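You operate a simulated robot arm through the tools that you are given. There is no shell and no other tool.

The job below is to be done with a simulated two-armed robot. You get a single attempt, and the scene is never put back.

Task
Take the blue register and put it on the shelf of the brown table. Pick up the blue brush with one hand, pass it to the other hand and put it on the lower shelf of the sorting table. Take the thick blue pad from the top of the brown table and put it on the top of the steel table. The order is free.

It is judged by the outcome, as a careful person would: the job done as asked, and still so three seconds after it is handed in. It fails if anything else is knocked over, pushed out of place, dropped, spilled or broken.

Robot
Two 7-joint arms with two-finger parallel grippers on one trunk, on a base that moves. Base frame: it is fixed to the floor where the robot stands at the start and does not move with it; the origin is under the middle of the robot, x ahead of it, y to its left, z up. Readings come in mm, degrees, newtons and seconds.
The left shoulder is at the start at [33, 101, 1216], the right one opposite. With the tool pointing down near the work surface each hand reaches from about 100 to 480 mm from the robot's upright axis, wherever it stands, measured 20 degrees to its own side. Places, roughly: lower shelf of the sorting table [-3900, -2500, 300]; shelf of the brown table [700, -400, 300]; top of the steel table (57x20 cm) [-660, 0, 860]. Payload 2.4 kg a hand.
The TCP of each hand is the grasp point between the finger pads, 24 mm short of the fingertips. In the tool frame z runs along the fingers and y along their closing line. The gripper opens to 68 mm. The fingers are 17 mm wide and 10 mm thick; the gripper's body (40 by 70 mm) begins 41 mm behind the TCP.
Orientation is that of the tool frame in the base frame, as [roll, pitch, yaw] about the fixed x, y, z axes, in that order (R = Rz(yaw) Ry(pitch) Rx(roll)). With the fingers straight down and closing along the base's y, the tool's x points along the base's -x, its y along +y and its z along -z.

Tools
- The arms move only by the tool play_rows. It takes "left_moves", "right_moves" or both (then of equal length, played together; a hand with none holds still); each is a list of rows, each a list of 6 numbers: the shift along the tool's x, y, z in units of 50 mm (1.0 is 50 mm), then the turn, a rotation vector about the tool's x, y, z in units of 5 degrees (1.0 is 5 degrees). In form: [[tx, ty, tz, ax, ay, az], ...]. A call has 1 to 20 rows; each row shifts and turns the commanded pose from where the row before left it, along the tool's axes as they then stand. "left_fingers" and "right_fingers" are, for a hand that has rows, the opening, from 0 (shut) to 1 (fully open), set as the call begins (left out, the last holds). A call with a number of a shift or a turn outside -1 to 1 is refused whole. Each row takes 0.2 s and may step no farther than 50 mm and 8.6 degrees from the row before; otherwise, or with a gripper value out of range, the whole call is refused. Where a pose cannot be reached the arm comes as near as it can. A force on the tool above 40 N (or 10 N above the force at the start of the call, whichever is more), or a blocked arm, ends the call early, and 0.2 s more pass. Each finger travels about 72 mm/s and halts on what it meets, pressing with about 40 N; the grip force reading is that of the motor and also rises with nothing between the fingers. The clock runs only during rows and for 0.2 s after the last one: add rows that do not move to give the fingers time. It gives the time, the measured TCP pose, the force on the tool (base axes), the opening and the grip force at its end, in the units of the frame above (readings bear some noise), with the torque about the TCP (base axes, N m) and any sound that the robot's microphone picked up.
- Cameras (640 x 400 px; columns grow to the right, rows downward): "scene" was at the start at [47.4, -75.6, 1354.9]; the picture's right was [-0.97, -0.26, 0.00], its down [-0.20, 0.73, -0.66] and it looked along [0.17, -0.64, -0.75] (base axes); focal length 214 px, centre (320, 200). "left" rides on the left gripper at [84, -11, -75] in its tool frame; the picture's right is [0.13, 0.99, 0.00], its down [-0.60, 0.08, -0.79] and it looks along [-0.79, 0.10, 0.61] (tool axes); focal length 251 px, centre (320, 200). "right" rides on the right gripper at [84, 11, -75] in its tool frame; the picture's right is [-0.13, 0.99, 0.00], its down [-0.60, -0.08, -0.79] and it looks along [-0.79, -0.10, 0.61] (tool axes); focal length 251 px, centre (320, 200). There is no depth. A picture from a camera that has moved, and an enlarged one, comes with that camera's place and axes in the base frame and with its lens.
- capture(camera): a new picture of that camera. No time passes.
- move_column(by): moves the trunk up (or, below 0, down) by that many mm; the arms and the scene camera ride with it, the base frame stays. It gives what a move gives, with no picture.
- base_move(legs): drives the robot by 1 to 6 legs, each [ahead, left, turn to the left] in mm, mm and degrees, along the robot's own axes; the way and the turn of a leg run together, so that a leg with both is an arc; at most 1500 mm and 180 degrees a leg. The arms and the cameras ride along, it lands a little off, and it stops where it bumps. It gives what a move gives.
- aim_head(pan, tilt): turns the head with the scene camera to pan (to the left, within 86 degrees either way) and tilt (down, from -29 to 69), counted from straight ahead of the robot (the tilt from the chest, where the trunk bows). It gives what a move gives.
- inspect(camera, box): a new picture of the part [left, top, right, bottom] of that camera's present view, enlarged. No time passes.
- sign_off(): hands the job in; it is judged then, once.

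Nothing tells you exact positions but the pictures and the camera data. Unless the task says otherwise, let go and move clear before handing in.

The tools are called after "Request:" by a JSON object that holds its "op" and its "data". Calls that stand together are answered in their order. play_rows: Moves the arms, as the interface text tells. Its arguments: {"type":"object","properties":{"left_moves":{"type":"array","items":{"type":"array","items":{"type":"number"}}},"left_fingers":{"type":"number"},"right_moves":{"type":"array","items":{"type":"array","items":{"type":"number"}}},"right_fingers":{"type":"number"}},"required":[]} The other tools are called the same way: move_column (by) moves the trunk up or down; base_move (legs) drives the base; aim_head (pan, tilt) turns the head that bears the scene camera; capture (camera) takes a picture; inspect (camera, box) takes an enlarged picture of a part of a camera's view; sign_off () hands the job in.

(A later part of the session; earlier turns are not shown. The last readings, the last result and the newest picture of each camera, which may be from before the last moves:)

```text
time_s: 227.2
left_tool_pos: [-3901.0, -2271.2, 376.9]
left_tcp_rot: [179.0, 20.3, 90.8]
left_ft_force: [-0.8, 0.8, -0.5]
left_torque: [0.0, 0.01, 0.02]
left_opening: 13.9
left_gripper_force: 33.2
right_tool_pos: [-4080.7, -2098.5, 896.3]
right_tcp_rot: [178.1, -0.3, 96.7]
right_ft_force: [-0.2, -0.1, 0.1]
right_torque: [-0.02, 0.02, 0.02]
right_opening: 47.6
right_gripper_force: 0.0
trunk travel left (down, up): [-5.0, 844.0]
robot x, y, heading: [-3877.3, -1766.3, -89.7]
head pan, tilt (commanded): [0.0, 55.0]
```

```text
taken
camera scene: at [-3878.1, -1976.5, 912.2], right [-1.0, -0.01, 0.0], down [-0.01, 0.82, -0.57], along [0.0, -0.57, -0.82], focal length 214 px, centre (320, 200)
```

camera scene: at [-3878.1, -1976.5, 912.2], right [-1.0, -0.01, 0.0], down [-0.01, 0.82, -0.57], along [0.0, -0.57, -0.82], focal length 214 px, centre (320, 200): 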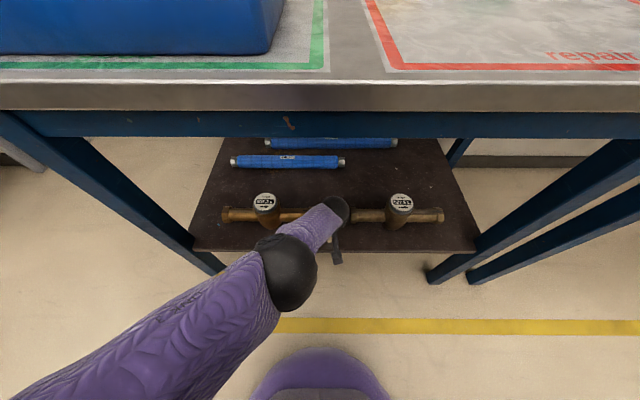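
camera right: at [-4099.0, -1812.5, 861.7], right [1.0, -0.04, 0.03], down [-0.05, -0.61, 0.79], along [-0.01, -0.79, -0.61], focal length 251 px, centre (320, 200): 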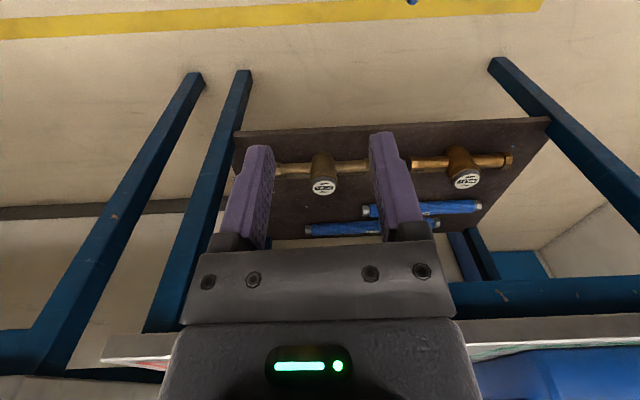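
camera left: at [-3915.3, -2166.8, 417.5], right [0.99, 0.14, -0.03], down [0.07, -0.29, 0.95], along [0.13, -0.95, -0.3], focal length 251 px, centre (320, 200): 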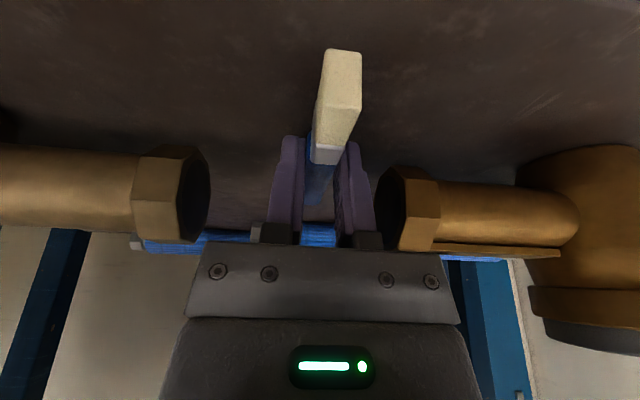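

Now at z≈377. The bristle end would be too near the shelf edge, so I move the base 25 mm further in and 8 mm to the right to centre the hand between the meters.

Request:
{"op": "base_move", "data": {"legs": [[25, -9, 0]]}}

Request:
{"op": "capture", "data": {"camera": "left"}}

Request:
{"op": "inspect", "data": {"camera": "scene", "box": [220, 150, 460, 290]}}

```text
time_s: 228.1
left_tool_pos: [-3910.2, -2297.2, 375.9]
left_tcp_rot: [179.1, 20.3, 90.8]
left_ft_force: [0.9, -0.2, -0.6]
left_torque: [0.0, 0.0, 0.01]
left_opening: 14.0
left_gripper_force: 33.4
right_tool_pos: [-4088.6, -2124.3, 896.5]
right_tcp_rot: [178.2, -0.2, 96.8]
right_ft_force: [0.1, -0.4, -0.4]
right_torque: [0.0, 0.0, 0.01]
right_opening: 47.5
right_gripper_force: 0.0
trunk travel left (down, up): [-5.0, 844.0]
robot x, y, heading: [-3886.4, -1793.6, -89.6]
head pan, tilt (commanded): [0.0, 55.0]
```

```text
taken
camera left: at [-3924.3, -2191.4, 417.5], right [0.99, 0.14, -0.03], down [0.07, -0.29, 0.95], along [0.13, -0.95, -0.3], focal length 251 px, centre (320, 200)
```

left: 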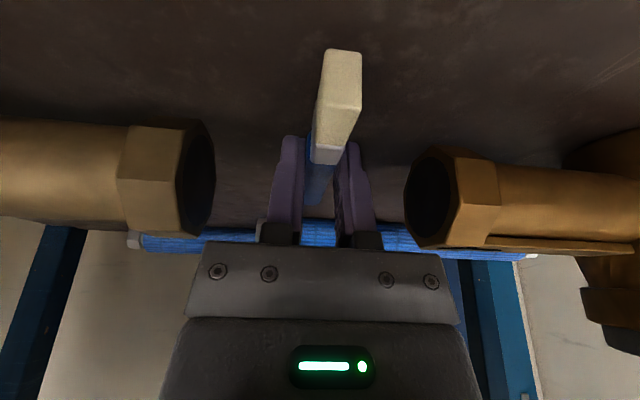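

```text
2.67 times, centred on (340, 220) of scene
camera zoom: at [-3887.1, -2001.2, 912.2], right [-1.0, -0.01, 0.0], down [-0.01, 0.82, -0.57], along [0.0, -0.57, -0.82], focal length 572 px, centre (267, 147)
```

zoom: 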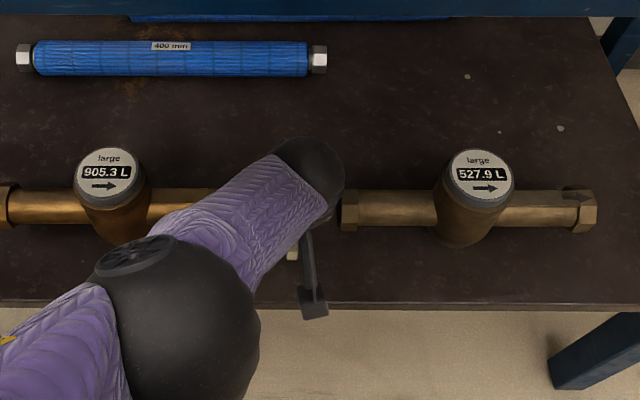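

Centred, with the bristle end about 40 mm inside the shelf edge. I lower gently until the brush touches.

Request:
{"op": "play_rows", "data": {"left_moves": [[0.08, 0, 0.19, 0, 0, 0], [0.08, 0, 0.19, 0, 0, 0], [0, 0, 0, 0, 0, 0]]}}

Request:
{"op": "capture", "data": {"camera": "left"}}

```text
time_s: 228.8
left_tool_pos: [-3907.5, -2288.9, 365.8]
left_tcp_rot: [179.1, 21.2, 90.6]
left_ft_force: [2.9, 5.6, 27.3]
left_torque: [0.12, 0.16, -0.02]
left_opening: 13.9
left_gripper_force: 34.2
left hand out of reach, approached as far as the arm can: row 1, 2
right_tool_pos: [-4089.1, -2121.8, 896.9]
right_tcp_rot: [178.2, 0.0, 96.8]
right_ft_force: [0.5, -0.7, 0.2]
right_torque: [-0.01, -0.01, -0.01]
right_opening: 47.3
right_gripper_force: 0.1
trunk travel left (down, up): [-5.0, 844.0]
robot x, y, heading: [-3887.1, -1788.6, -89.5]
head pan, tilt (commanded): [0.0, 55.0]
stopped in row 3 (left hand): the force on the tool passed its limit at 42 N (the readings are from after the stop); the commanded pose is now the measured one
```

```text
taken
camera left: at [-3921.3, -2184.3, 405.1], right [0.99, 0.14, -0.03], down [0.07, -0.27, 0.96], along [0.12, -0.95, -0.28], focal length 251 px, centre (320, 200)
```

left: 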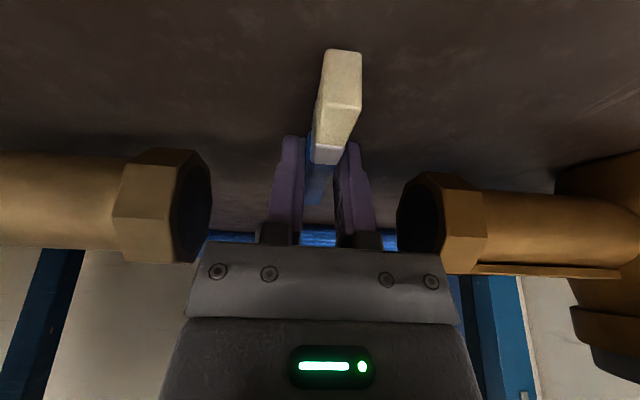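

The brush touches the shelf (27 N). I ease off a little and open the fingers halfway.

Request:
{"op": "play_rows", "data": {"left_moves": [[-0.015, 0, -0.037, 0, 0, 0], [0, 0, 0, 0, 0, 0]]}}

Request:
{"op": "play_rows", "data": {"left_moves": [[0, 0, 0, 0, 0, 0], [0, 0, 0, 0, 0, 0], [0, 0, 0, 0, 0, 0]], "left_fingers": 0.5}}

Request:
{"op": "capture", "data": {"camera": "left"}}

```text
time_s: 229.4
left_tool_pos: [-3910.2, -2299.9, 370.9]
left_tcp_rot: [180.0, 22.3, 91.2]
left_ft_force: [0.7, -0.8, 0.4]
left_torque: [-0.01, 0.01, -0.01]
left_opening: 13.9
left_gripper_force: 33.7
left hand out of reach, approached as far as the arm can: row 1
right_tool_pos: [-4090.1, -2122.2, 895.7]
right_tcp_rot: [178.2, -0.2, 96.8]
right_ft_force: [0.2, -0.3, -0.3]
right_torque: [0.0, -0.01, -0.02]
right_opening: 47.5
right_gripper_force: 0.1
trunk travel left (down, up): [-5.0, 844.0]
robot x, y, heading: [-3887.0, -1788.0, -89.5]
head pan, tilt (commanded): [0.0, 55.0]
```

```text
time_s: 230.2
left_tool_pos: [-3910.4, -2300.6, 370.6]
left_tcp_rot: [180.0, 22.4, 91.2]
left_ft_force: [-0.5, 0.1, 0.3]
left_torque: [-0.02, 0.01, 0.01]
left_opening: 33.8
left_gripper_force: 0.1
right_tool_pos: [-4089.5, -2123.8, 896.5]
right_tcp_rot: [178.2, -0.1, 96.8]
right_ft_force: [0.4, 1.3, -0.9]
right_torque: [-0.05, 0.02, -0.01]
right_opening: 47.5
right_gripper_force: 0.0
trunk travel left (down, up): [-5.0, 844.0]
robot x, y, heading: [-3892.0, -1790.8, -89.6]
head pan, tilt (commanded): [0.0, 55.0]
```

```text
taken
camera left: at [-3923.9, -2193.8, 408.4], right [0.99, 0.14, -0.05], down [0.08, -0.25, 0.96], along [0.12, -0.96, -0.26], focal length 251 px, centre (320, 200)
```

left: 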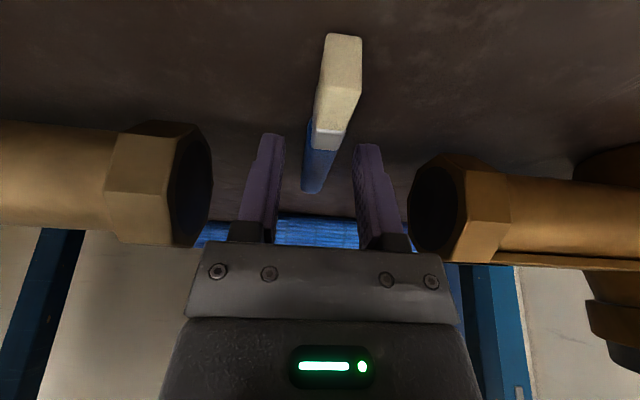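

Released. The brush stands on the shelf between the fingers; I withdraw the hand upward and back along its axis.

Request:
{"op": "play_rows", "data": {"left_moves": [[0, 0, -0.2, 0, 0, 0], [0, 0, -0.4, 0, 0, 0], [0, 0, -0.6, 0, 0, 0], [0, 0, -0.4, 0, 0, 0], [0, 0, 0, 0, 0, 0]]}}

Request:
{"op": "capture", "data": {"camera": "left"}}

```text
time_s: 231.4
left_tool_pos: [-3907.3, -2262.7, 440.1]
left_tcp_rot: [179.1, 20.9, 90.6]
left_ft_force: [0.4, 0.3, -0.2]
left_torque: [0.0, 0.04, 0.03]
left_opening: 34.1
left_gripper_force: 0.0
right_tool_pos: [-4089.3, -2122.2, 896.9]
right_tcp_rot: [178.1, -0.2, 96.8]
right_ft_force: [-0.2, 0.7, -0.4]
right_torque: [-0.01, 0.02, -0.01]
right_opening: 47.6
right_gripper_force: 0.1
trunk travel left (down, up): [-5.0, 844.0]
robot x, y, heading: [-3891.8, -1793.4, -89.8]
head pan, tilt (commanded): [0.0, 55.0]
```

```text
taken
camera left: at [-3920.6, -2157.1, 479.8], right [0.99, 0.14, -0.03], down [0.07, -0.28, 0.96], along [0.12, -0.95, -0.29], focal length 251 px, centre (320, 200)
```

left: 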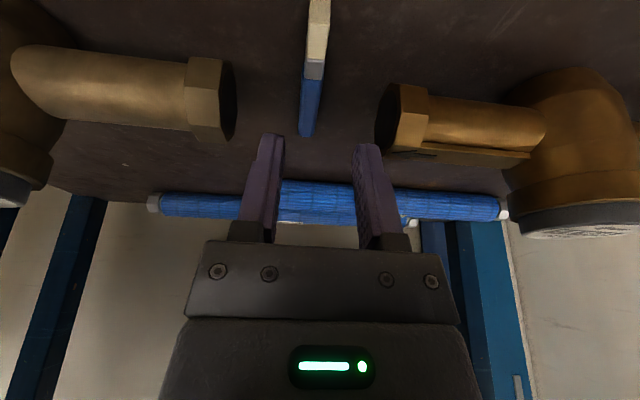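

The brush lies on the sorting table's lower shelf between the two meters, clear of them. I back straight out, then check it.

Request:
{"op": "base_move", "data": {"legs": [[-330, 0, 0]]}}

Request:
{"op": "aim_head", "data": {"pan": 0, "tilt": 40}}

Request:
{"op": "capture", "data": {"camera": "scene"}}

Request:
{"op": "inspect", "data": {"camera": "scene", "box": [220, 120, 430, 260]}}

```text
time_s: 233.6
left_tool_pos: [-3909.9, -1930.7, 438.7]
left_tcp_rot: [179.1, 20.8, 90.6]
left_ft_force: [0.6, -0.1, -0.6]
left_torque: [0.02, -0.02, -0.03]
left_opening: 34.0
left_gripper_force: 0.1
right_tool_pos: [-4092.3, -1790.4, 895.6]
right_tcp_rot: [178.2, -0.3, 96.7]
right_ft_force: [0.1, -0.5, 0.3]
right_torque: [-0.02, 0.02, -0.03]
right_opening: 47.6
right_gripper_force: 0.2
trunk travel left (down, up): [-5.0, 844.0]
robot x, y, heading: [-3890.9, -1460.0, -89.7]
head pan, tilt (commanded): [0.0, 55.0]
```

```text
time_s: 234.4
left_tool_pos: [-3910.0, -1929.7, 438.7]
left_tcp_rot: [179.1, 20.9, 90.5]
left_ft_force: [0.0, 0.2, 0.4]
left_torque: [0.0, -0.01, 0.0]
left_opening: 33.8
left_gripper_force: 0.1
right_tool_pos: [-4092.6, -1789.4, 897.5]
right_tcp_rot: [178.2, -0.3, 96.8]
right_ft_force: [0.3, 0.3, -0.3]
right_torque: [0.01, 0.04, -0.02]
right_opening: 47.8
right_gripper_force: 0.1
trunk travel left (down, up): [-5.0, 844.0]
robot x, y, heading: [-3892.9, -1457.6, -89.9]
head pan, tilt (commanded): [0.0, 40.0]
```

```text
taken
camera scene: at [-3889.2, -1681.5, 932.8], right [-1.0, -0.01, 0.0], down [0.0, 0.64, -0.77], along [0.0, -0.77, -0.64], focal length 214 px, centre (320, 200)
```

scene: 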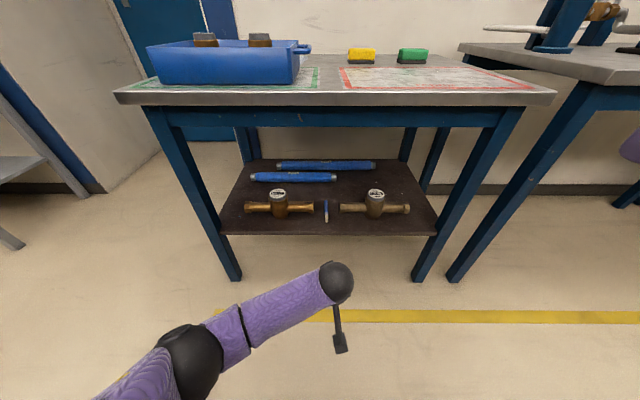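

```text
2.86 times, centred on (325, 190) of scene
camera zoom: at [-3889.2, -1681.5, 932.8], right [-1.0, -0.01, 0.0], down [0.0, 0.64, -0.77], along [0.0, -0.77, -0.64], focal length 613 px, centre (306, 229)
```

zoom: 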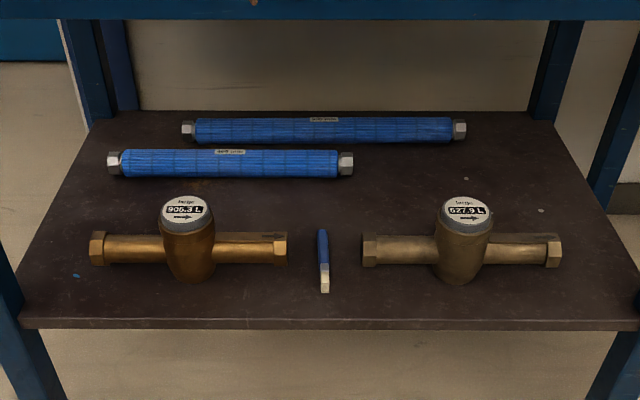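

The brush is safely on the lower shelf. The meters here make it clear that "registers" are the round meter counters; the coloured discs in the white tray on the brown table must be registers, one of them blue. I raise up and drive back to the brown table to look closely.

Request:
{"op": "move_column", "data": {"by": 400}}

Request:
{"op": "play_rows", "data": {"left_moves": [[0.05, 0, -0.9, 0, 0, 0], [0.05, 0, -0.9, 0, 0, 0], [0.05, 0, -0.9, 0, 0, 0], [0.05, 0, -0.9, 0, 0, 0], [0.05, 0, -0.9, 0, 0, 0], [0.05, 0, -0.9, 0, 0, 0]], "right_moves": [[0, 0, 0.5, 0, 0, 0], [0, 0, 0.5, 0, 0, 0], [0, 0, 0.5, 0, 0, 0], [0, 0, 0.5, 0, 0, 0], [0, 0, 0.5, 0, 0, 0], [0, 0, 0, 0, 0, 0]]}}

Request:
{"op": "aim_head", "data": {"pan": 0, "tilt": 20}}

Request:
{"op": "base_move", "data": {"legs": [[0, 0, 90]]}}

Request:
{"op": "capture", "data": {"camera": "scene"}}

```text
time_s: 238.2
left_tool_pos: [-3909.3, -1929.1, 839.5]
left_tcp_rot: [179.0, 20.8, 90.5]
left_ft_force: [0.2, 0.7, 0.2]
left_torque: [-0.02, -0.01, 0.02]
left_opening: 34.0
left_gripper_force: 0.0
right_tool_pos: [-4092.2, -1790.8, 1296.0]
right_tcp_rot: [178.3, -0.2, 96.7]
right_ft_force: [0.5, 0.1, 0.0]
right_torque: [-0.01, 0.01, 0.01]
right_opening: 47.8
right_gripper_force: 0.1
trunk travel left (down, up): [-405.0, 444.0]
robot x, y, heading: [-3893.4, -1459.3, -89.8]
head pan, tilt (commanded): [0.0, 40.0]
```

```text
time_s: 239.6
left_tool_pos: [-3925.3, -1871.4, 1029.4]
left_tcp_rot: [179.2, 21.0, 90.6]
left_ft_force: [0.1, 0.1, 0.3]
left_torque: [0.0, 0.03, 0.02]
left_opening: 34.0
left_gripper_force: 0.1
left hand out of reach, approached as far as the arm can: row 5, 6
right_tool_pos: [-4088.7, -1788.5, 1171.9]
right_tcp_rot: [178.2, -0.2, 96.7]
right_ft_force: [-0.5, 0.4, -0.4]
right_torque: [0.01, -0.05, -0.01]
right_opening: 47.7
right_gripper_force: 0.1
trunk travel left (down, up): [-405.0, 444.0]
robot x, y, heading: [-3891.1, -1456.4, -89.6]
head pan, tilt (commanded): [0.0, 40.0]
```

```text
time_s: 240.5
left_tool_pos: [-3925.3, -1870.3, 1028.8]
left_tcp_rot: [179.2, 21.2, 90.5]
left_ft_force: [-0.2, -0.6, 0.1]
left_torque: [0.0, 0.04, 0.03]
left_opening: 33.6
left_gripper_force: 0.0
right_tool_pos: [-4088.1, -1788.6, 1170.8]
right_tcp_rot: [178.2, -0.2, 96.6]
right_ft_force: [0.1, 0.4, 0.4]
right_torque: [0.01, 0.0, 0.01]
right_opening: 47.6
right_gripper_force: 0.2
trunk travel left (down, up): [-405.0, 444.0]
robot x, y, heading: [-3887.5, -1460.2, -89.6]
head pan, tilt (commanded): [0.0, 20.0]
```

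```text
time_s: 244.8
left_tool_pos: [-3477.4, -1485.2, 1029.1]
left_tcp_rot: [179.2, 21.1, -177.9]
left_ft_force: [0.5, -0.2, 0.1]
left_torque: [-0.06, -0.03, 0.01]
left_opening: 34.2
left_gripper_force: 0.1
right_tool_pos: [-3556.0, -1650.4, 1171.5]
right_tcp_rot: [178.1, -0.3, -171.8]
right_ft_force: [-0.4, 0.7, -0.4]
right_torque: [-0.03, 0.02, -0.02]
right_opening: 47.5
right_gripper_force: 0.0
trunk travel left (down, up): [-405.0, 444.0]
robot x, y, heading: [-3889.4, -1461.7, 1.4]
head pan, tilt (commanded): [0.0, 20.0]
```

```text
taken
camera scene: at [-3766.3, -1455.8, 1374.1], right [0.03, -1.0, 0.0], down [-0.34, -0.01, -0.94], along [0.94, 0.03, -0.34], focal length 214 px, centre (320, 200)
```

scene: 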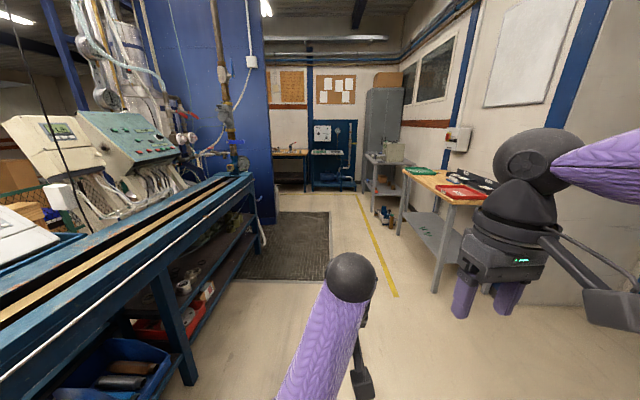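

I tidy the left arm and drive back along the corridor to the brown table.

Request:
{"op": "play_rows", "data": {"left_moves": [[0.5, 0, -0.5, 0, 1, 0], [0.5, 0, -0.5, 0, 1, 0], [0.5, 0, -0.5, 0, 1, 0], [0.3, 0, -0.5, 0, 1, 0], [0, 0, -0.5, 0, 0, 0]]}}

Request:
{"op": "base_move", "data": {"legs": [[0, 0, -1.4], [1400, 0, 0], [1400, 0, 0], [1000, 0, 0]]}}

Request:
{"op": "capture", "data": {"camera": "scene"}}

```text
time_s: 245.9
left_tool_pos: [-3472.4, -1467.0, 987.2]
left_tcp_rot: [-179.3, 7.8, -178.3]
left_ft_force: [-0.2, 0.4, -0.3]
left_torque: [-0.04, -0.01, -0.01]
left_opening: 33.9
left_gripper_force: 0.1
left hand out of reach, approached as far as the arm can: row 1, 2, 3, 4, 5
right_tool_pos: [-3554.6, -1649.8, 1171.6]
right_tcp_rot: [178.3, -0.3, -171.8]
right_ft_force: [0.9, 0.1, 0.1]
right_torque: [-0.01, 0.0, 0.01]
right_opening: 47.4
right_gripper_force: 0.0
trunk travel left (down, up): [-405.0, 444.0]
robot x, y, heading: [-3890.9, -1459.2, 1.7]
head pan, tilt (commanded): [0.0, 20.0]
```

```text
time_s: 264.8
left_tool_pos: [357.8, -1404.2, 987.0]
left_tcp_rot: [-179.3, 7.6, -179.1]
left_ft_force: [0.1, 0.2, -0.9]
left_torque: [0.02, -0.02, -0.01]
left_opening: 33.9
left_gripper_force: 0.1
right_tool_pos: [274.0, -1585.3, 1170.7]
right_tcp_rot: [178.2, -0.2, -172.5]
right_ft_force: [-0.2, -0.3, 0.3]
right_torque: [0.0, -0.03, -0.01]
right_opening: 47.8
right_gripper_force: 0.0
trunk travel left (down, up): [-405.0, 444.0]
robot x, y, heading: [-55.3, -1391.0, 1.4]
head pan, tilt (commanded): [0.0, 20.0]
```

```text
taken
camera scene: at [66.1, -1387.5, 1374.1], right [0.02, -1.0, 0.0], down [-0.34, -0.01, -0.94], along [0.94, 0.02, -0.34], focal length 214 px, centre (320, 200)
```

scene: 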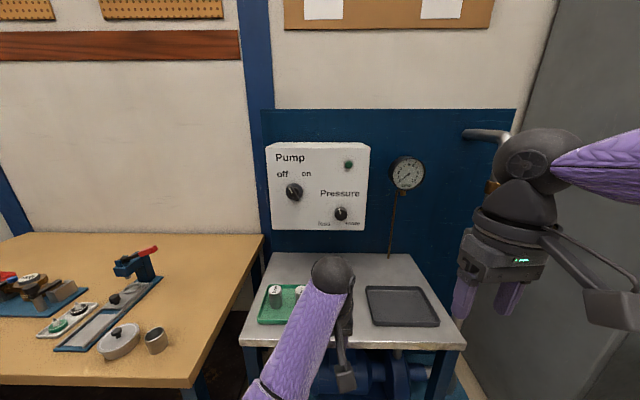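

Back near the brown table. The left arm is in a low-elbow posture, so I bring the hand closer in and up to return it to the normal posture.

Request:
{"op": "play_rows", "data": {"left_moves": [[0.8, 0, 0, 0, 0.4, 0], [0.8, 0, 0, 0, 0.4, 0], [0.8, 0, 0, 0, 0.4, 0], [0.4, 0, -0.6, 0, 0.2, 0], [0, 0, -0.8, 0, 0, 0], [0, 0, -0.8, 0, 0, 0]]}}

Request:
{"op": "capture", "data": {"camera": "scene"}}

```text
time_s: 266.2
left_tool_pos: [215.6, -1403.7, 1084.5]
left_tcp_rot: [-179.3, 0.7, -179.0]
left_ft_force: [0.3, -0.4, 0.5]
left_torque: [-0.01, 0.01, -0.02]
left_opening: 34.2
left_gripper_force: 0.0
right_tool_pos: [274.2, -1583.6, 1171.7]
right_tcp_rot: [178.2, -0.1, -172.6]
right_ft_force: [0.8, 0.1, -0.3]
right_torque: [-0.01, 0.04, 0.0]
right_opening: 47.6
right_gripper_force: 0.1
trunk travel left (down, up): [-405.0, 444.0]
robot x, y, heading: [-57.7, -1390.7, 1.1]
head pan, tilt (commanded): [0.0, 20.0]
```

```text
taken
camera scene: at [65.7, -1387.6, 1374.1], right [0.02, -1.0, 0.0], down [-0.34, -0.01, -0.94], along [0.94, 0.02, -0.34], focal length 214 px, centre (320, 200)
```

scene: 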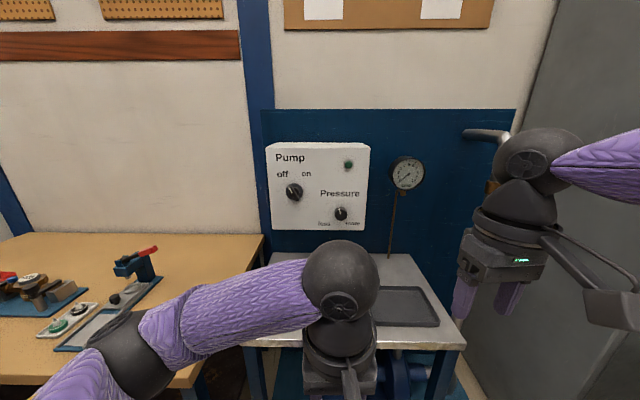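

Request:
{"op": "play_rows", "data": {"left_moves": [[0, 0, -0.8, 0, 0, 0], [0, 0, -0.6, 0, 0, 0]]}}

Request:
{"op": "base_move", "data": {"legs": [[0, 0, -1.2], [0, 1070, 0]]}}

Request:
{"op": "aim_head", "data": {"pan": -5, "tilt": 45}}

Request:
{"op": "capture", "data": {"camera": "scene"}}

Request:
{"op": "capture", "data": {"camera": "left"}}

Request:
{"op": "capture", "data": {"camera": "right"}}

```text
time_s: 266.8
left_tool_pos: [214.9, -1405.8, 1156.7]
left_tcp_rot: [-179.3, 0.7, -179.1]
left_ft_force: [0.1, -0.2, 0.0]
left_torque: [-0.05, 0.02, -0.01]
left_opening: 34.0
left_gripper_force: 0.1
right_tool_pos: [274.1, -1584.2, 1171.1]
right_tcp_rot: [178.2, -0.3, -172.4]
right_ft_force: [0.6, -0.2, 0.5]
right_torque: [-0.02, 0.01, 0.01]
right_opening: 47.8
right_gripper_force: 0.0
trunk travel left (down, up): [-405.0, 444.0]
robot x, y, heading: [-57.7, -1388.6, 1.4]
head pan, tilt (commanded): [0.0, 20.0]
```

```text
time_s: 272.8
left_tool_pos: [210.5, -313.3, 1156.3]
left_tcp_rot: [-179.2, 0.7, -179.9]
left_ft_force: [-0.4, 0.1, 0.3]
left_torque: [0.01, 0.01, 0.0]
left_opening: 34.1
left_gripper_force: 0.1
right_tool_pos: [268.6, -491.8, 1172.0]
right_tcp_rot: [178.3, -0.2, -173.2]
right_ft_force: [0.6, 0.7, -0.2]
right_torque: [-0.01, -0.01, -0.04]
right_opening: 47.9
right_gripper_force: 0.1
trunk travel left (down, up): [-405.0, 444.0]
robot x, y, heading: [-57.8, -292.9, 0.6]
head pan, tilt (commanded): [0.0, 20.0]
```

```text
time_s: 273.6
left_tool_pos: [210.8, -313.1, 1156.3]
left_tcp_rot: [-179.4, 0.8, -179.7]
left_ft_force: [-0.6, -0.5, 0.1]
left_torque: [0.0, 0.01, 0.02]
left_opening: 33.9
left_gripper_force: 0.0
right_tool_pos: [269.7, -491.7, 1172.6]
right_tcp_rot: [178.1, -0.2, -173.2]
right_ft_force: [-0.4, -0.4, -1.8]
right_torque: [-0.03, 0.0, 0.01]
right_opening: 47.6
right_gripper_force: 0.0
trunk travel left (down, up): [-405.0, 444.0]
robot x, y, heading: [-61.1, -291.3, 0.3]
head pan, tilt (commanded): [-5.0, 45.0]
```

```text
taken
camera scene: at [51.2, -299.3, 1335.5], right [-0.08, -1.0, 0.0], down [-0.7, 0.06, -0.71], along [0.71, -0.06, -0.71], focal length 214 px, centre (320, 200)
```

scene: 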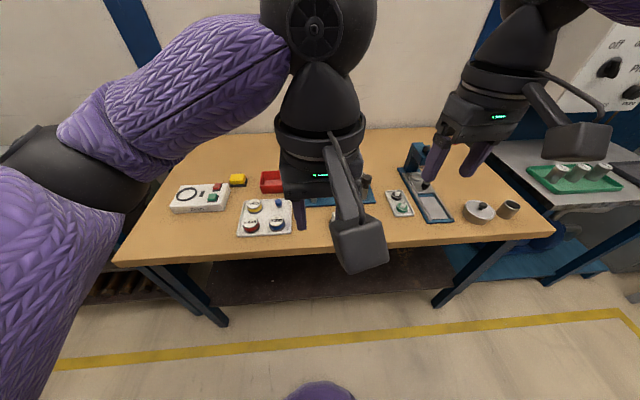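

```text
taken
camera left: at [126.6, -323.1, 1230.4], right [-0.13, 0.99, -0.01], down [0.59, 0.09, 0.8], along [0.79, 0.1, -0.6], focal length 251 px, centre (320, 200)
```

left: 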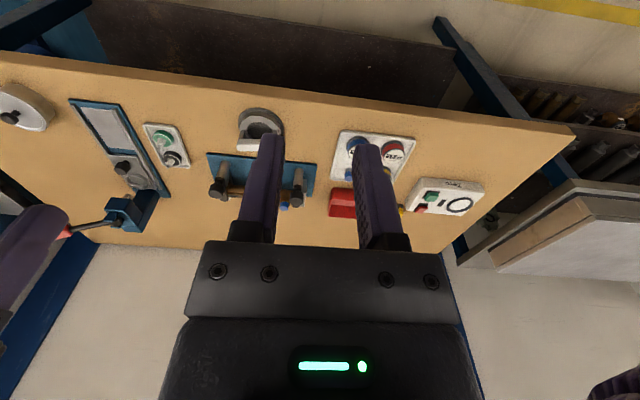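

```text
taken
camera right: at [182.9, -492.3, 1247.6], right [0.01, 1.0, 0.03], down [0.61, -0.03, 0.79], along [0.79, 0.01, -0.61], focal length 251 px, centre (320, 200)
```

right: 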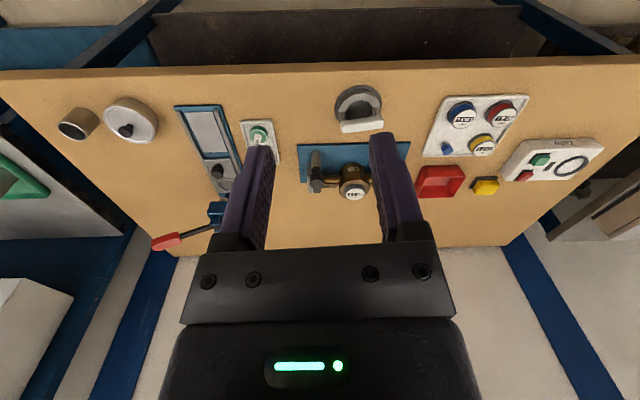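

Request:
{"op": "inspect", "data": {"camera": "scene", "box": [160, 160, 320, 250]}}

Request:
{"op": "inspect", "data": {"camera": "right", "box": [400, 60, 620, 220]}}

Request:
{"op": "inspect", "data": {"camera": "right", "box": [220, 60, 420, 220]}}

```text
4.00 times, centred on (240, 205) of scene
camera zoom: at [51.2, -299.3, 1335.5], right [-0.08, -1.0, 0.0], down [-0.7, 0.06, -0.71], along [0.71, -0.06, -0.71], focal length 858 px, centre (640, 180)
```

zoom: 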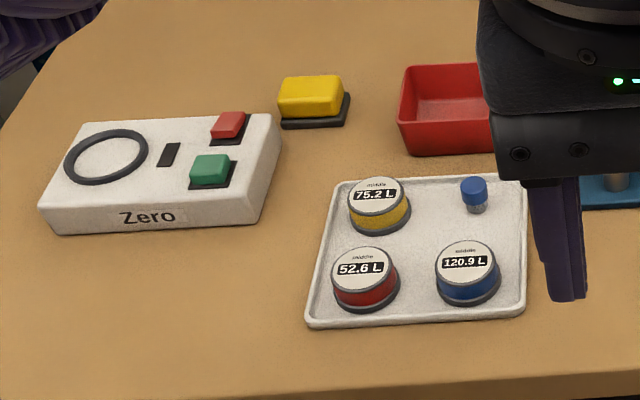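

```text
2.50 times, centred on (510, 140) of right
camera zoom: at [182.9, -492.3, 1247.6], right [0.01, 1.0, 0.03], down [0.61, -0.03, 0.79], along [0.79, 0.01, -0.61], focal length 629 px, centre (-155, 350)
```

zoom: 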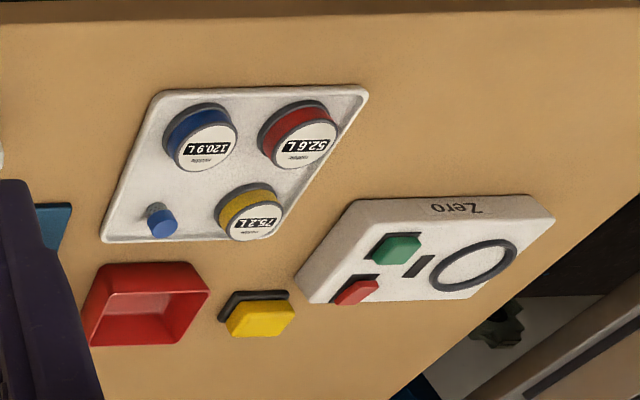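

```text
2.50 times, centred on (320, 140) of right
camera zoom: at [182.9, -492.3, 1247.6], right [0.01, 1.0, 0.03], down [0.61, -0.03, 0.79], along [0.79, 0.01, -0.61], focal length 629 px, centre (320, 350)
```

zoom: 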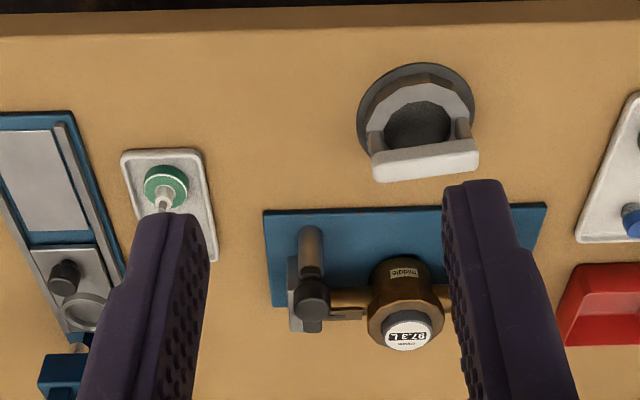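

Confirmed: the white tray holds three registers – red 52.6 L, yellow 75.2 L and blue 120.9 L. The blue register is at about [465, -203], ~47 mm wide, top at z≈845. I move up to the table and lower the trunk a bit for picking it with the left hand.

Request:
{"op": "base_move", "data": {"legs": [[160, 0, -0.3]]}}

Request:
{"op": "move_column", "data": {"by": -100}}

Request:
{"op": "capture", "data": {"camera": "left"}}

Request:
{"op": "capture", "data": {"camera": "scene"}}

```text
time_s: 275.1
left_tool_pos: [372.0, -314.3, 1155.5]
left_tcp_rot: [-179.2, 0.8, -180.0]
left_ft_force: [0.8, -0.4, 0.3]
left_torque: [-0.02, 0.05, -0.04]
left_opening: 34.0
left_gripper_force: 0.1
right_tool_pos: [428.9, -492.0, 1171.9]
right_tcp_rot: [178.2, -0.1, -173.4]
right_ft_force: [0.1, 0.1, -1.1]
right_torque: [0.03, 0.02, 0.03]
right_opening: 47.9
right_gripper_force: 0.0
trunk travel left (down, up): [-405.0, 444.0]
robot x, y, heading: [100.6, -288.7, 0.2]
head pan, tilt (commanded): [-5.0, 45.0]
```

```text
time_s: 276.4
left_tool_pos: [371.2, -313.5, 1055.5]
left_tcp_rot: [-179.3, 0.8, 180.0]
left_ft_force: [1.3, 0.0, -0.7]
left_torque: [0.0, -0.01, 0.01]
left_opening: 34.1
left_gripper_force: 0.0
right_tool_pos: [428.6, -491.9, 1071.4]
right_tcp_rot: [178.2, -0.2, -173.3]
right_ft_force: [0.1, -0.9, 0.4]
right_torque: [0.0, -0.02, -0.01]
right_opening: 47.5
right_gripper_force: 0.0
trunk travel left (down, up): [-305.0, 544.0]
robot x, y, heading: [98.8, -292.7, 0.3]
head pan, tilt (commanded): [-5.0, 45.0]
```

```text
taken
camera left: at [286.1, -322.9, 1130.6], right [-0.13, 0.99, -0.01], down [0.59, 0.09, 0.8], along [0.79, 0.09, -0.6], focal length 251 px, centre (320, 200)
```

left: 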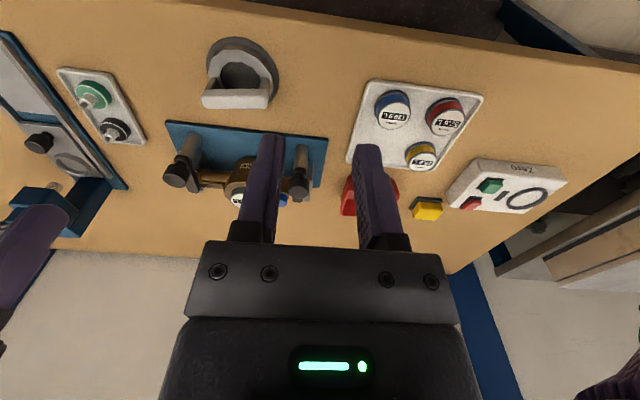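

```text
taken
camera scene: at [227.6, -298.8, 1234.6], right [-0.08, -1.0, 0.0], down [-0.7, 0.06, -0.71], along [0.7, -0.06, -0.71], focal length 214 px, centre (320, 200)
```

scene: 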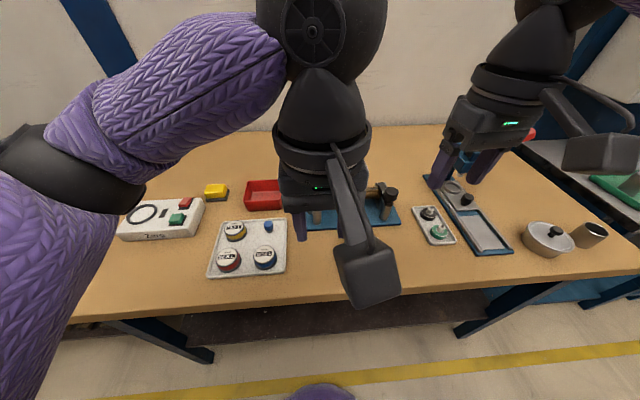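

I bring the left hand above the blue register, fingers opened to 58 mm.

Request:
{"op": "play_rows", "data": {"left_moves": [[-0.376, 0.44, 0, 0, 0, 0], [-0.376, 0.44, 0, 0, 0, 0], [-0.376, 0.44, 0, 0, 0, 0], [-0.376, 0.44, 0, 0, 0, 0], [-0.376, 0.44, 0, 0, 0, 0], [0, 0, 0, 0, 0, 0]], "left_fingers": 0.86}}

Request:
{"op": "capture", "data": {"camera": "left"}}

Request:
{"op": "inspect", "data": {"camera": "scene", "box": [180, 180, 340, 300]}}

```text
time_s: 277.8
left_tool_pos: [467.5, -205.2, 1056.3]
left_tcp_rot: [-179.3, 0.7, 179.9]
left_ft_force: [0.2, 0.1, 0.3]
left_torque: [0.0, 0.01, -0.01]
left_opening: 58.5
left_gripper_force: 0.0
right_tool_pos: [427.8, -492.5, 1071.7]
right_tcp_rot: [178.2, -0.2, -173.4]
right_ft_force: [-0.9, -0.3, -0.1]
right_torque: [0.02, -0.01, 0.0]
right_opening: 47.6
right_gripper_force: 0.1
trunk travel left (down, up): [-305.0, 544.0]
robot x, y, heading: [104.3, -291.4, 0.3]
head pan, tilt (commanded): [-5.0, 45.0]
```

```text
taken
camera left: at [382.4, -213.9, 1131.0], right [-0.13, 0.99, -0.01], down [0.59, 0.09, 0.8], along [0.79, 0.1, -0.6], focal length 251 px, centre (320, 200)
```

left: 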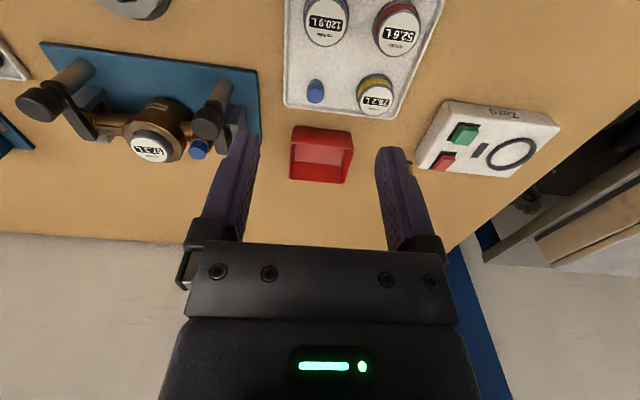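

```text
3.33 times, centred on (260, 240) of scene
camera zoom: at [227.9, -298.7, 1234.5], right [-0.08, -1.0, 0.0], down [-0.7, 0.06, -0.71], along [0.7, -0.06, -0.71], focal length 715 px, centre (520, 67)
```

zoom: 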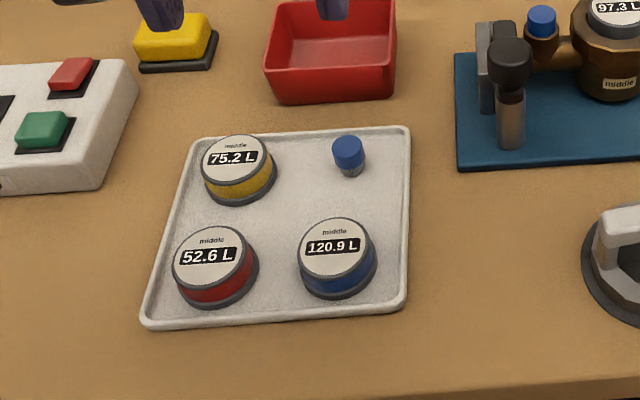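

I refine: the register centre is about [472.5, -202.5]. I level the hand and descend part of the way.

Request:
{"op": "play_rows", "data": {"left_moves": [[-0.1, 0.05, 0, -0.14, 0.14, 0], [0, 0, 0.8, 0, 0, 0], [0, 0, 0.8, 0, 0, 0], [0, 0, 0.8, 0, 0, 0], [0, 0, 0.6, 0, 0, 0], [0, 0, 0, 0, 0, 0]]}}

Request:
{"op": "capture", "data": {"camera": "left"}}

Request:
{"op": "inspect", "data": {"camera": "scene", "box": [180, 180, 340, 300]}}

```text
time_s: 279.2
left_tool_pos: [469.0, -202.0, 904.6]
left_tcp_rot: [-179.9, 0.1, -180.0]
left_ft_force: [-0.2, 0.4, -0.3]
left_torque: [-0.03, 0.0, -0.01]
left_opening: 58.3
left_gripper_force: 0.0
right_tool_pos: [428.3, -491.0, 1072.1]
right_tcp_rot: [178.2, -0.2, -173.4]
right_ft_force: [-0.5, 0.0, -0.7]
right_torque: [0.0, 0.04, -0.02]
right_opening: 47.5
right_gripper_force: 0.0
trunk travel left (down, up): [-305.0, 544.0]
robot x, y, heading: [99.6, -290.3, 0.6]
head pan, tilt (commanded): [-5.0, 45.0]
```

```text
taken
camera left: at [383.7, -212.1, 980.0], right [-0.13, 0.99, 0.0], down [0.6, 0.08, 0.79], along [0.79, 0.1, -0.61], focal length 251 px, centre (320, 200)
```

left: 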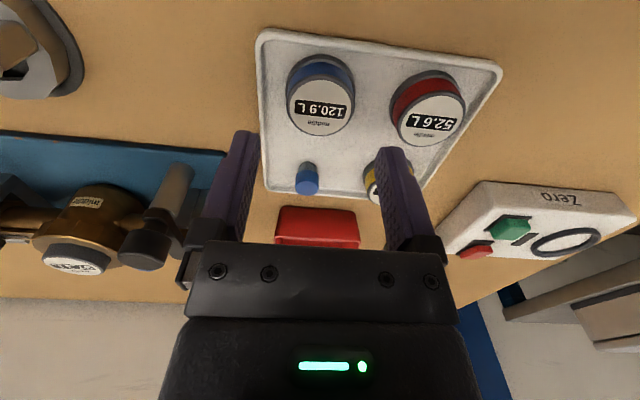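

```text
3.33 times, centred on (260, 240) of scene
camera zoom: at [227.9, -298.7, 1234.5], right [-0.08, -1.0, 0.0], down [-0.7, 0.06, -0.71], along [0.7, -0.06, -0.71], focal length 715 px, centre (520, 67)
```

zoom: 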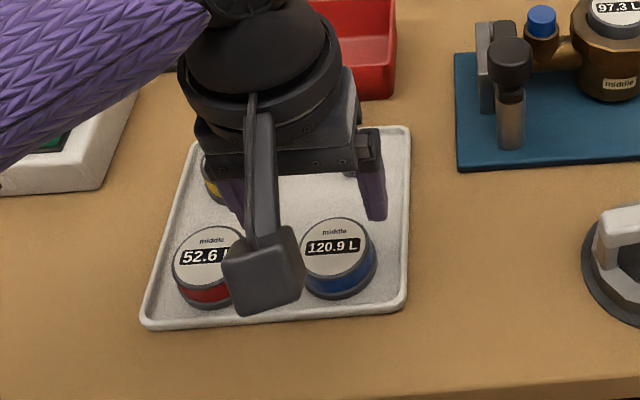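

Well centred. I descend so the fingers straddle the register's upper part, staying above the tray rim.

Request:
{"op": "play_rows", "data": {"left_moves": [[0.02, 0, 0.5, 0, 0, 0], [0, 0, 0.4, 0, 0, 0], [0, 0, 0.24, 0, 0, 0], [0, 0, 0, 0, 0, 0]]}}

Request:
{"op": "capture", "data": {"camera": "left"}}

Request:
{"op": "inspect", "data": {"camera": "scene", "box": [200, 200, 320, 290]}}

```text
time_s: 280.2
left_tool_pos: [468.5, -200.4, 848.9]
left_tcp_rot: [-180.0, 0.0, -180.0]
left_ft_force: [-0.1, 0.0, 0.1]
left_torque: [0.05, -0.04, 0.01]
left_opening: 58.4
left_gripper_force: 0.1
right_tool_pos: [428.1, -491.6, 1072.7]
right_tcp_rot: [178.1, -0.2, -173.5]
right_ft_force: [0.0, 0.3, 0.0]
right_torque: [0.02, 0.03, 0.02]
right_opening: 47.6
right_gripper_force: 0.1
trunk travel left (down, up): [-305.0, 544.0]
robot x, y, heading: [102.3, -292.0, 0.2]
head pan, tilt (commanded): [-5.0, 45.0]
```

```text
taken
camera left: at [384.6, -212.2, 924.6], right [-0.13, 0.99, 0.0], down [0.6, 0.08, 0.79], along [0.79, 0.1, -0.61], focal length 251 px, centre (320, 200)
```

left: 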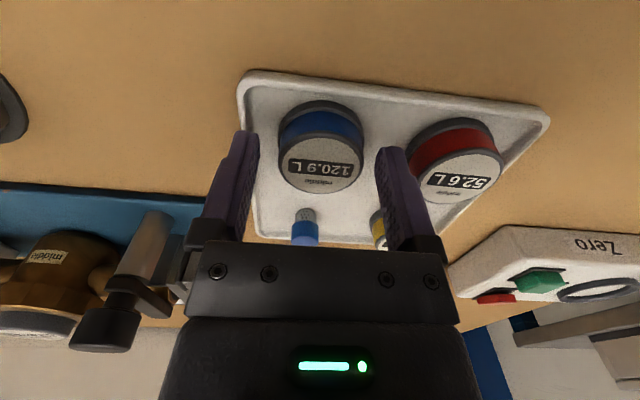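

```text
4.44 times, centred on (260, 245) of scene
camera zoom: at [227.8, -298.8, 1234.5], right [-0.08, -1.0, 0.0], down [-0.7, 0.06, -0.71], along [0.7, -0.06, -0.71], focal length 953 px, centre (587, 0)
```

zoom: 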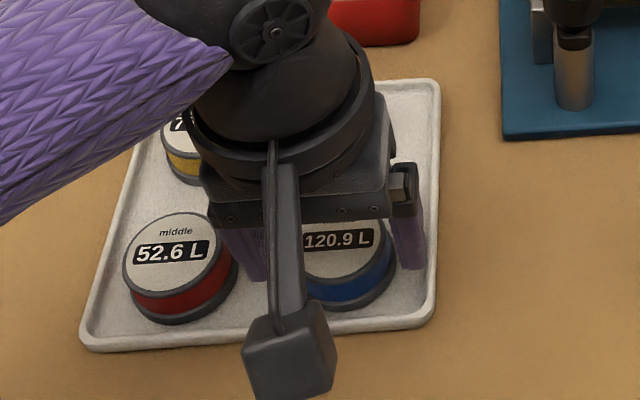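

Request:
{"op": "play_rows", "data": {"left_moves": [[0.05, 0, 0.14, 0, 0, 0], [0, 0, 0, 0, 0, 0]]}}

Request:
{"op": "play_rows", "data": {"left_moves": [[0, 0, 0, 0, 0, 0], [0, 0, 0, 0, 0, 0], [0, 0, 0, 0, 0, 0], [0, 0, 0, 0, 0, 0]], "left_fingers": 0}}

Request:
{"op": "capture", "data": {"camera": "left"}}

```text
time_s: 280.8
left_tool_pos: [466.5, -201.6, 842.1]
left_tcp_rot: [179.9, 0.0, 180.0]
left_ft_force: [0.9, 0.2, 0.1]
left_torque: [-0.04, 0.0, 0.0]
left_opening: 58.6
left_gripper_force: 0.2
right_tool_pos: [427.5, -492.6, 1072.4]
right_tcp_rot: [178.2, -0.3, -173.4]
right_ft_force: [0.2, -0.2, 0.1]
right_torque: [0.01, 0.0, 0.01]
right_opening: 47.5
right_gripper_force: 0.0
trunk travel left (down, up): [-305.0, 544.0]
robot x, y, heading: [102.3, -290.2, 0.0]
head pan, tilt (commanded): [-5.0, 45.0]
```

```text
time_s: 281.8
left_tool_pos: [465.4, -201.2, 842.6]
left_tcp_rot: [180.0, 0.1, 180.0]
left_ft_force: [-0.4, -0.5, -0.1]
left_torque: [0.01, 0.04, 0.02]
left_opening: 41.7
left_gripper_force: 40.2
right_tool_pos: [428.9, -491.3, 1071.6]
right_tcp_rot: [178.2, -0.3, -173.4]
right_ft_force: [0.1, -0.3, -0.3]
right_torque: [0.03, 0.01, 0.02]
right_opening: 47.6
right_gripper_force: 0.1
trunk travel left (down, up): [-305.0, 544.0]
robot x, y, heading: [101.0, -288.8, 0.3]
head pan, tilt (commanded): [-5.0, 45.0]
```

```text
taken
camera left: at [382.1, -211.6, 917.4], right [-0.13, 0.99, 0.0], down [0.6, 0.08, 0.79], along [0.79, 0.1, -0.61], focal length 251 px, centre (320, 200)
```

left: 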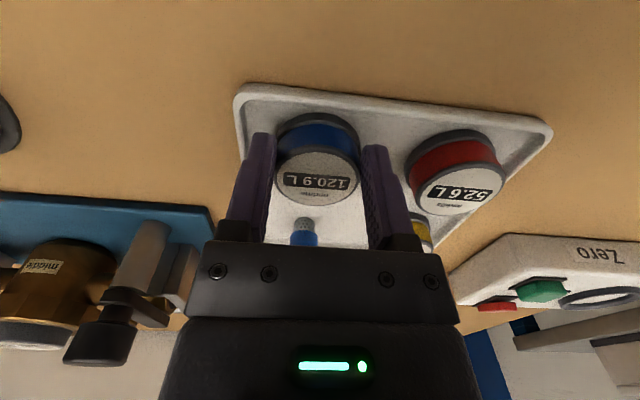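

Gripped at 42 mm with 40 N. I lift it straight out of the tray.

Request:
{"op": "play_rows", "data": {"left_moves": [[0, 0, -0.2, 0, 0, 0], [0, 0, -0.4, 0, 0, 0], [0, 0, -0.7, 0, 0, 0], [0, 0, -0.8, 0, 0, 0], [0, 0, -0.8, 0, 0, 0], [0, 0, 0, 0, 0, 0]]}}

Request:
{"op": "capture", "data": {"camera": "left"}}

Request:
{"op": "inspect", "data": {"camera": "scene", "box": [180, 140, 360, 290]}}

```text
time_s: 283.2
left_tool_pos: [468.9, -201.5, 984.3]
left_tcp_rot: [-179.9, 0.0, 179.9]
left_ft_force: [0.5, -0.3, -0.8]
left_torque: [-0.01, 0.02, 0.01]
left_opening: 41.8
left_gripper_force: 39.9
right_tool_pos: [428.8, -492.5, 1072.0]
right_tcp_rot: [178.2, -0.1, -173.3]
right_ft_force: [-0.3, 1.0, -0.7]
right_torque: [0.01, -0.04, -0.01]
right_opening: 47.6
right_gripper_force: 0.0
trunk travel left (down, up): [-305.0, 544.0]
robot x, y, heading: [98.1, -288.9, 0.3]
head pan, tilt (commanded): [-5.0, 45.0]
```

```text
taken
camera left: at [384.9, -211.9, 1059.1], right [-0.13, 0.99, 0.0], down [0.6, 0.08, 0.79], along [0.79, 0.1, -0.61], focal length 251 px, centre (320, 200)
```

left: 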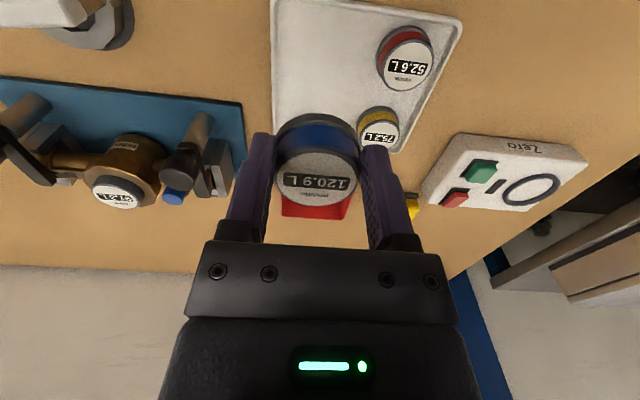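

```text
2.67 times, centred on (270, 215) of scene
camera zoom: at [227.9, -298.8, 1234.5], right [-0.08, -1.0, 0.0], down [-0.7, 0.06, -0.71], along [0.7, -0.06, -0.71], focal length 572 px, centre (453, 160)
```

zoom: 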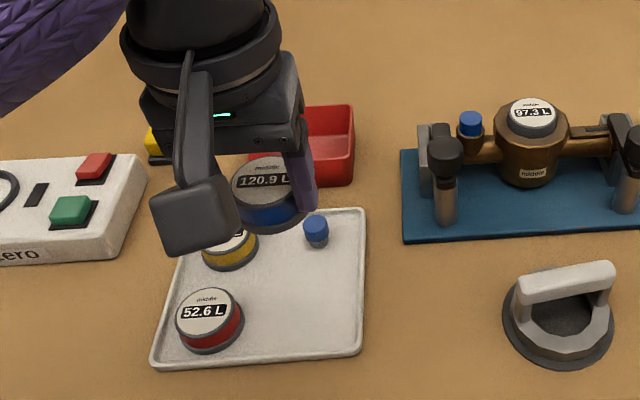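

The register is held securely; the tray and its other items are undisturbed. I back off, then lower the trunk to reach the shelf, with the right hand raised.

Request:
{"op": "base_move", "data": {"legs": [[-250, 0, 0]]}}

Request:
{"op": "play_rows", "data": {"right_moves": [[-0.1, 0, -0.8, 0, 0, 0], [-0.1, 0, -0.8, 0, 0, 0], [-0.1, 0, -0.8, 0, 0, 0], [0, 0, -0.8, 0, 0, 0]]}}

Request:
{"op": "move_column", "data": {"by": -300}}

Request:
{"op": "aim_head", "data": {"pan": 0, "tilt": 45}}

Request:
{"op": "capture", "data": {"camera": "scene"}}

```text
time_s: 285.0
left_tool_pos: [223.8, -201.6, 983.3]
left_tcp_rot: [-180.0, 0.1, -179.9]
left_ft_force: [-0.1, -0.1, -1.4]
left_torque: [-0.03, 0.05, 0.0]
left_opening: 42.1
left_gripper_force: 39.3
right_tool_pos: [183.3, -491.4, 1071.5]
right_tcp_rot: [178.3, -0.3, -173.3]
right_ft_force: [-0.3, 0.0, 0.8]
right_torque: [0.01, -0.02, 0.02]
right_opening: 47.7
right_gripper_force: 0.1
trunk travel left (down, up): [-305.0, 544.0]
robot x, y, heading: [-146.7, -296.9, 0.6]
head pan, tilt (commanded): [-5.0, 45.0]
```

```text
time_s: 286.0
left_tool_pos: [223.6, -202.8, 984.1]
left_tcp_rot: [-180.0, 0.1, -179.9]
left_ft_force: [-0.3, 0.3, -1.4]
left_torque: [-0.04, 0.0, 0.05]
left_opening: 41.8
left_gripper_force: 40.8
right_tool_pos: [191.8, -495.2, 1219.5]
right_tcp_rot: [178.1, -0.1, -173.3]
right_ft_force: [0.1, -0.7, 0.6]
right_torque: [-0.02, -0.03, 0.01]
right_opening: 47.3
right_gripper_force: 0.2
right hand out of reach, approached as far as the arm can: row 4
trunk travel left (down, up): [-305.0, 544.0]
robot x, y, heading: [-146.2, -292.6, 0.3]
head pan, tilt (commanded): [-5.0, 45.0]
```

```text
time_s: 289.0
left_tool_pos: [224.5, -200.3, 683.5]
left_tcp_rot: [-180.0, 0.0, -179.9]
left_ft_force: [-0.8, -0.2, -1.0]
left_torque: [-0.02, 0.02, 0.0]
left_opening: 41.6
left_gripper_force: 40.1
right_tool_pos: [191.1, -498.4, 917.1]
right_tcp_rot: [178.2, -0.1, -173.4]
right_ft_force: [-0.3, -0.6, -0.4]
right_torque: [0.02, -0.01, -0.01]
right_opening: 47.8
right_gripper_force: 0.0
trunk travel left (down, up): [-5.0, 844.0]
robot x, y, heading: [-144.0, -293.4, 0.4]
head pan, tilt (commanded): [-5.0, 45.0]
```

```text
time_s: 289.7
left_tool_pos: [224.4, -202.0, 683.8]
left_tcp_rot: [-180.0, 0.0, -179.9]
left_ft_force: [0.1, 0.0, -0.7]
left_torque: [0.02, 0.0, 0.01]
left_opening: 41.9
left_gripper_force: 39.8
right_tool_pos: [191.7, -497.5, 916.8]
right_tcp_rot: [178.2, -0.1, -173.3]
right_ft_force: [0.0, 0.7, -0.2]
right_torque: [-0.01, 0.0, -0.01]
right_opening: 47.6
right_gripper_force: 0.1
trunk travel left (down, up): [-5.0, 844.0]
robot x, y, heading: [-146.9, -289.7, 0.5]
head pan, tilt (commanded): [0.0, 45.0]
```

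```text
taken
camera scene: at [72.5, -292.0, 925.6], right [0.01, -1.0, 0.0], down [-0.71, 0.0, -0.71], along [0.71, 0.0, -0.71], focal length 214 px, centre (320, 200)
```

scene: 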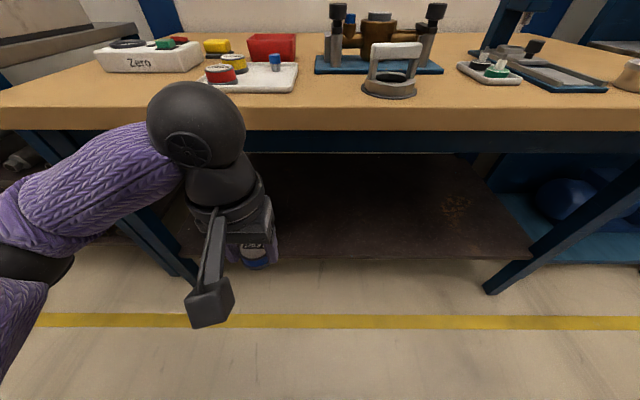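

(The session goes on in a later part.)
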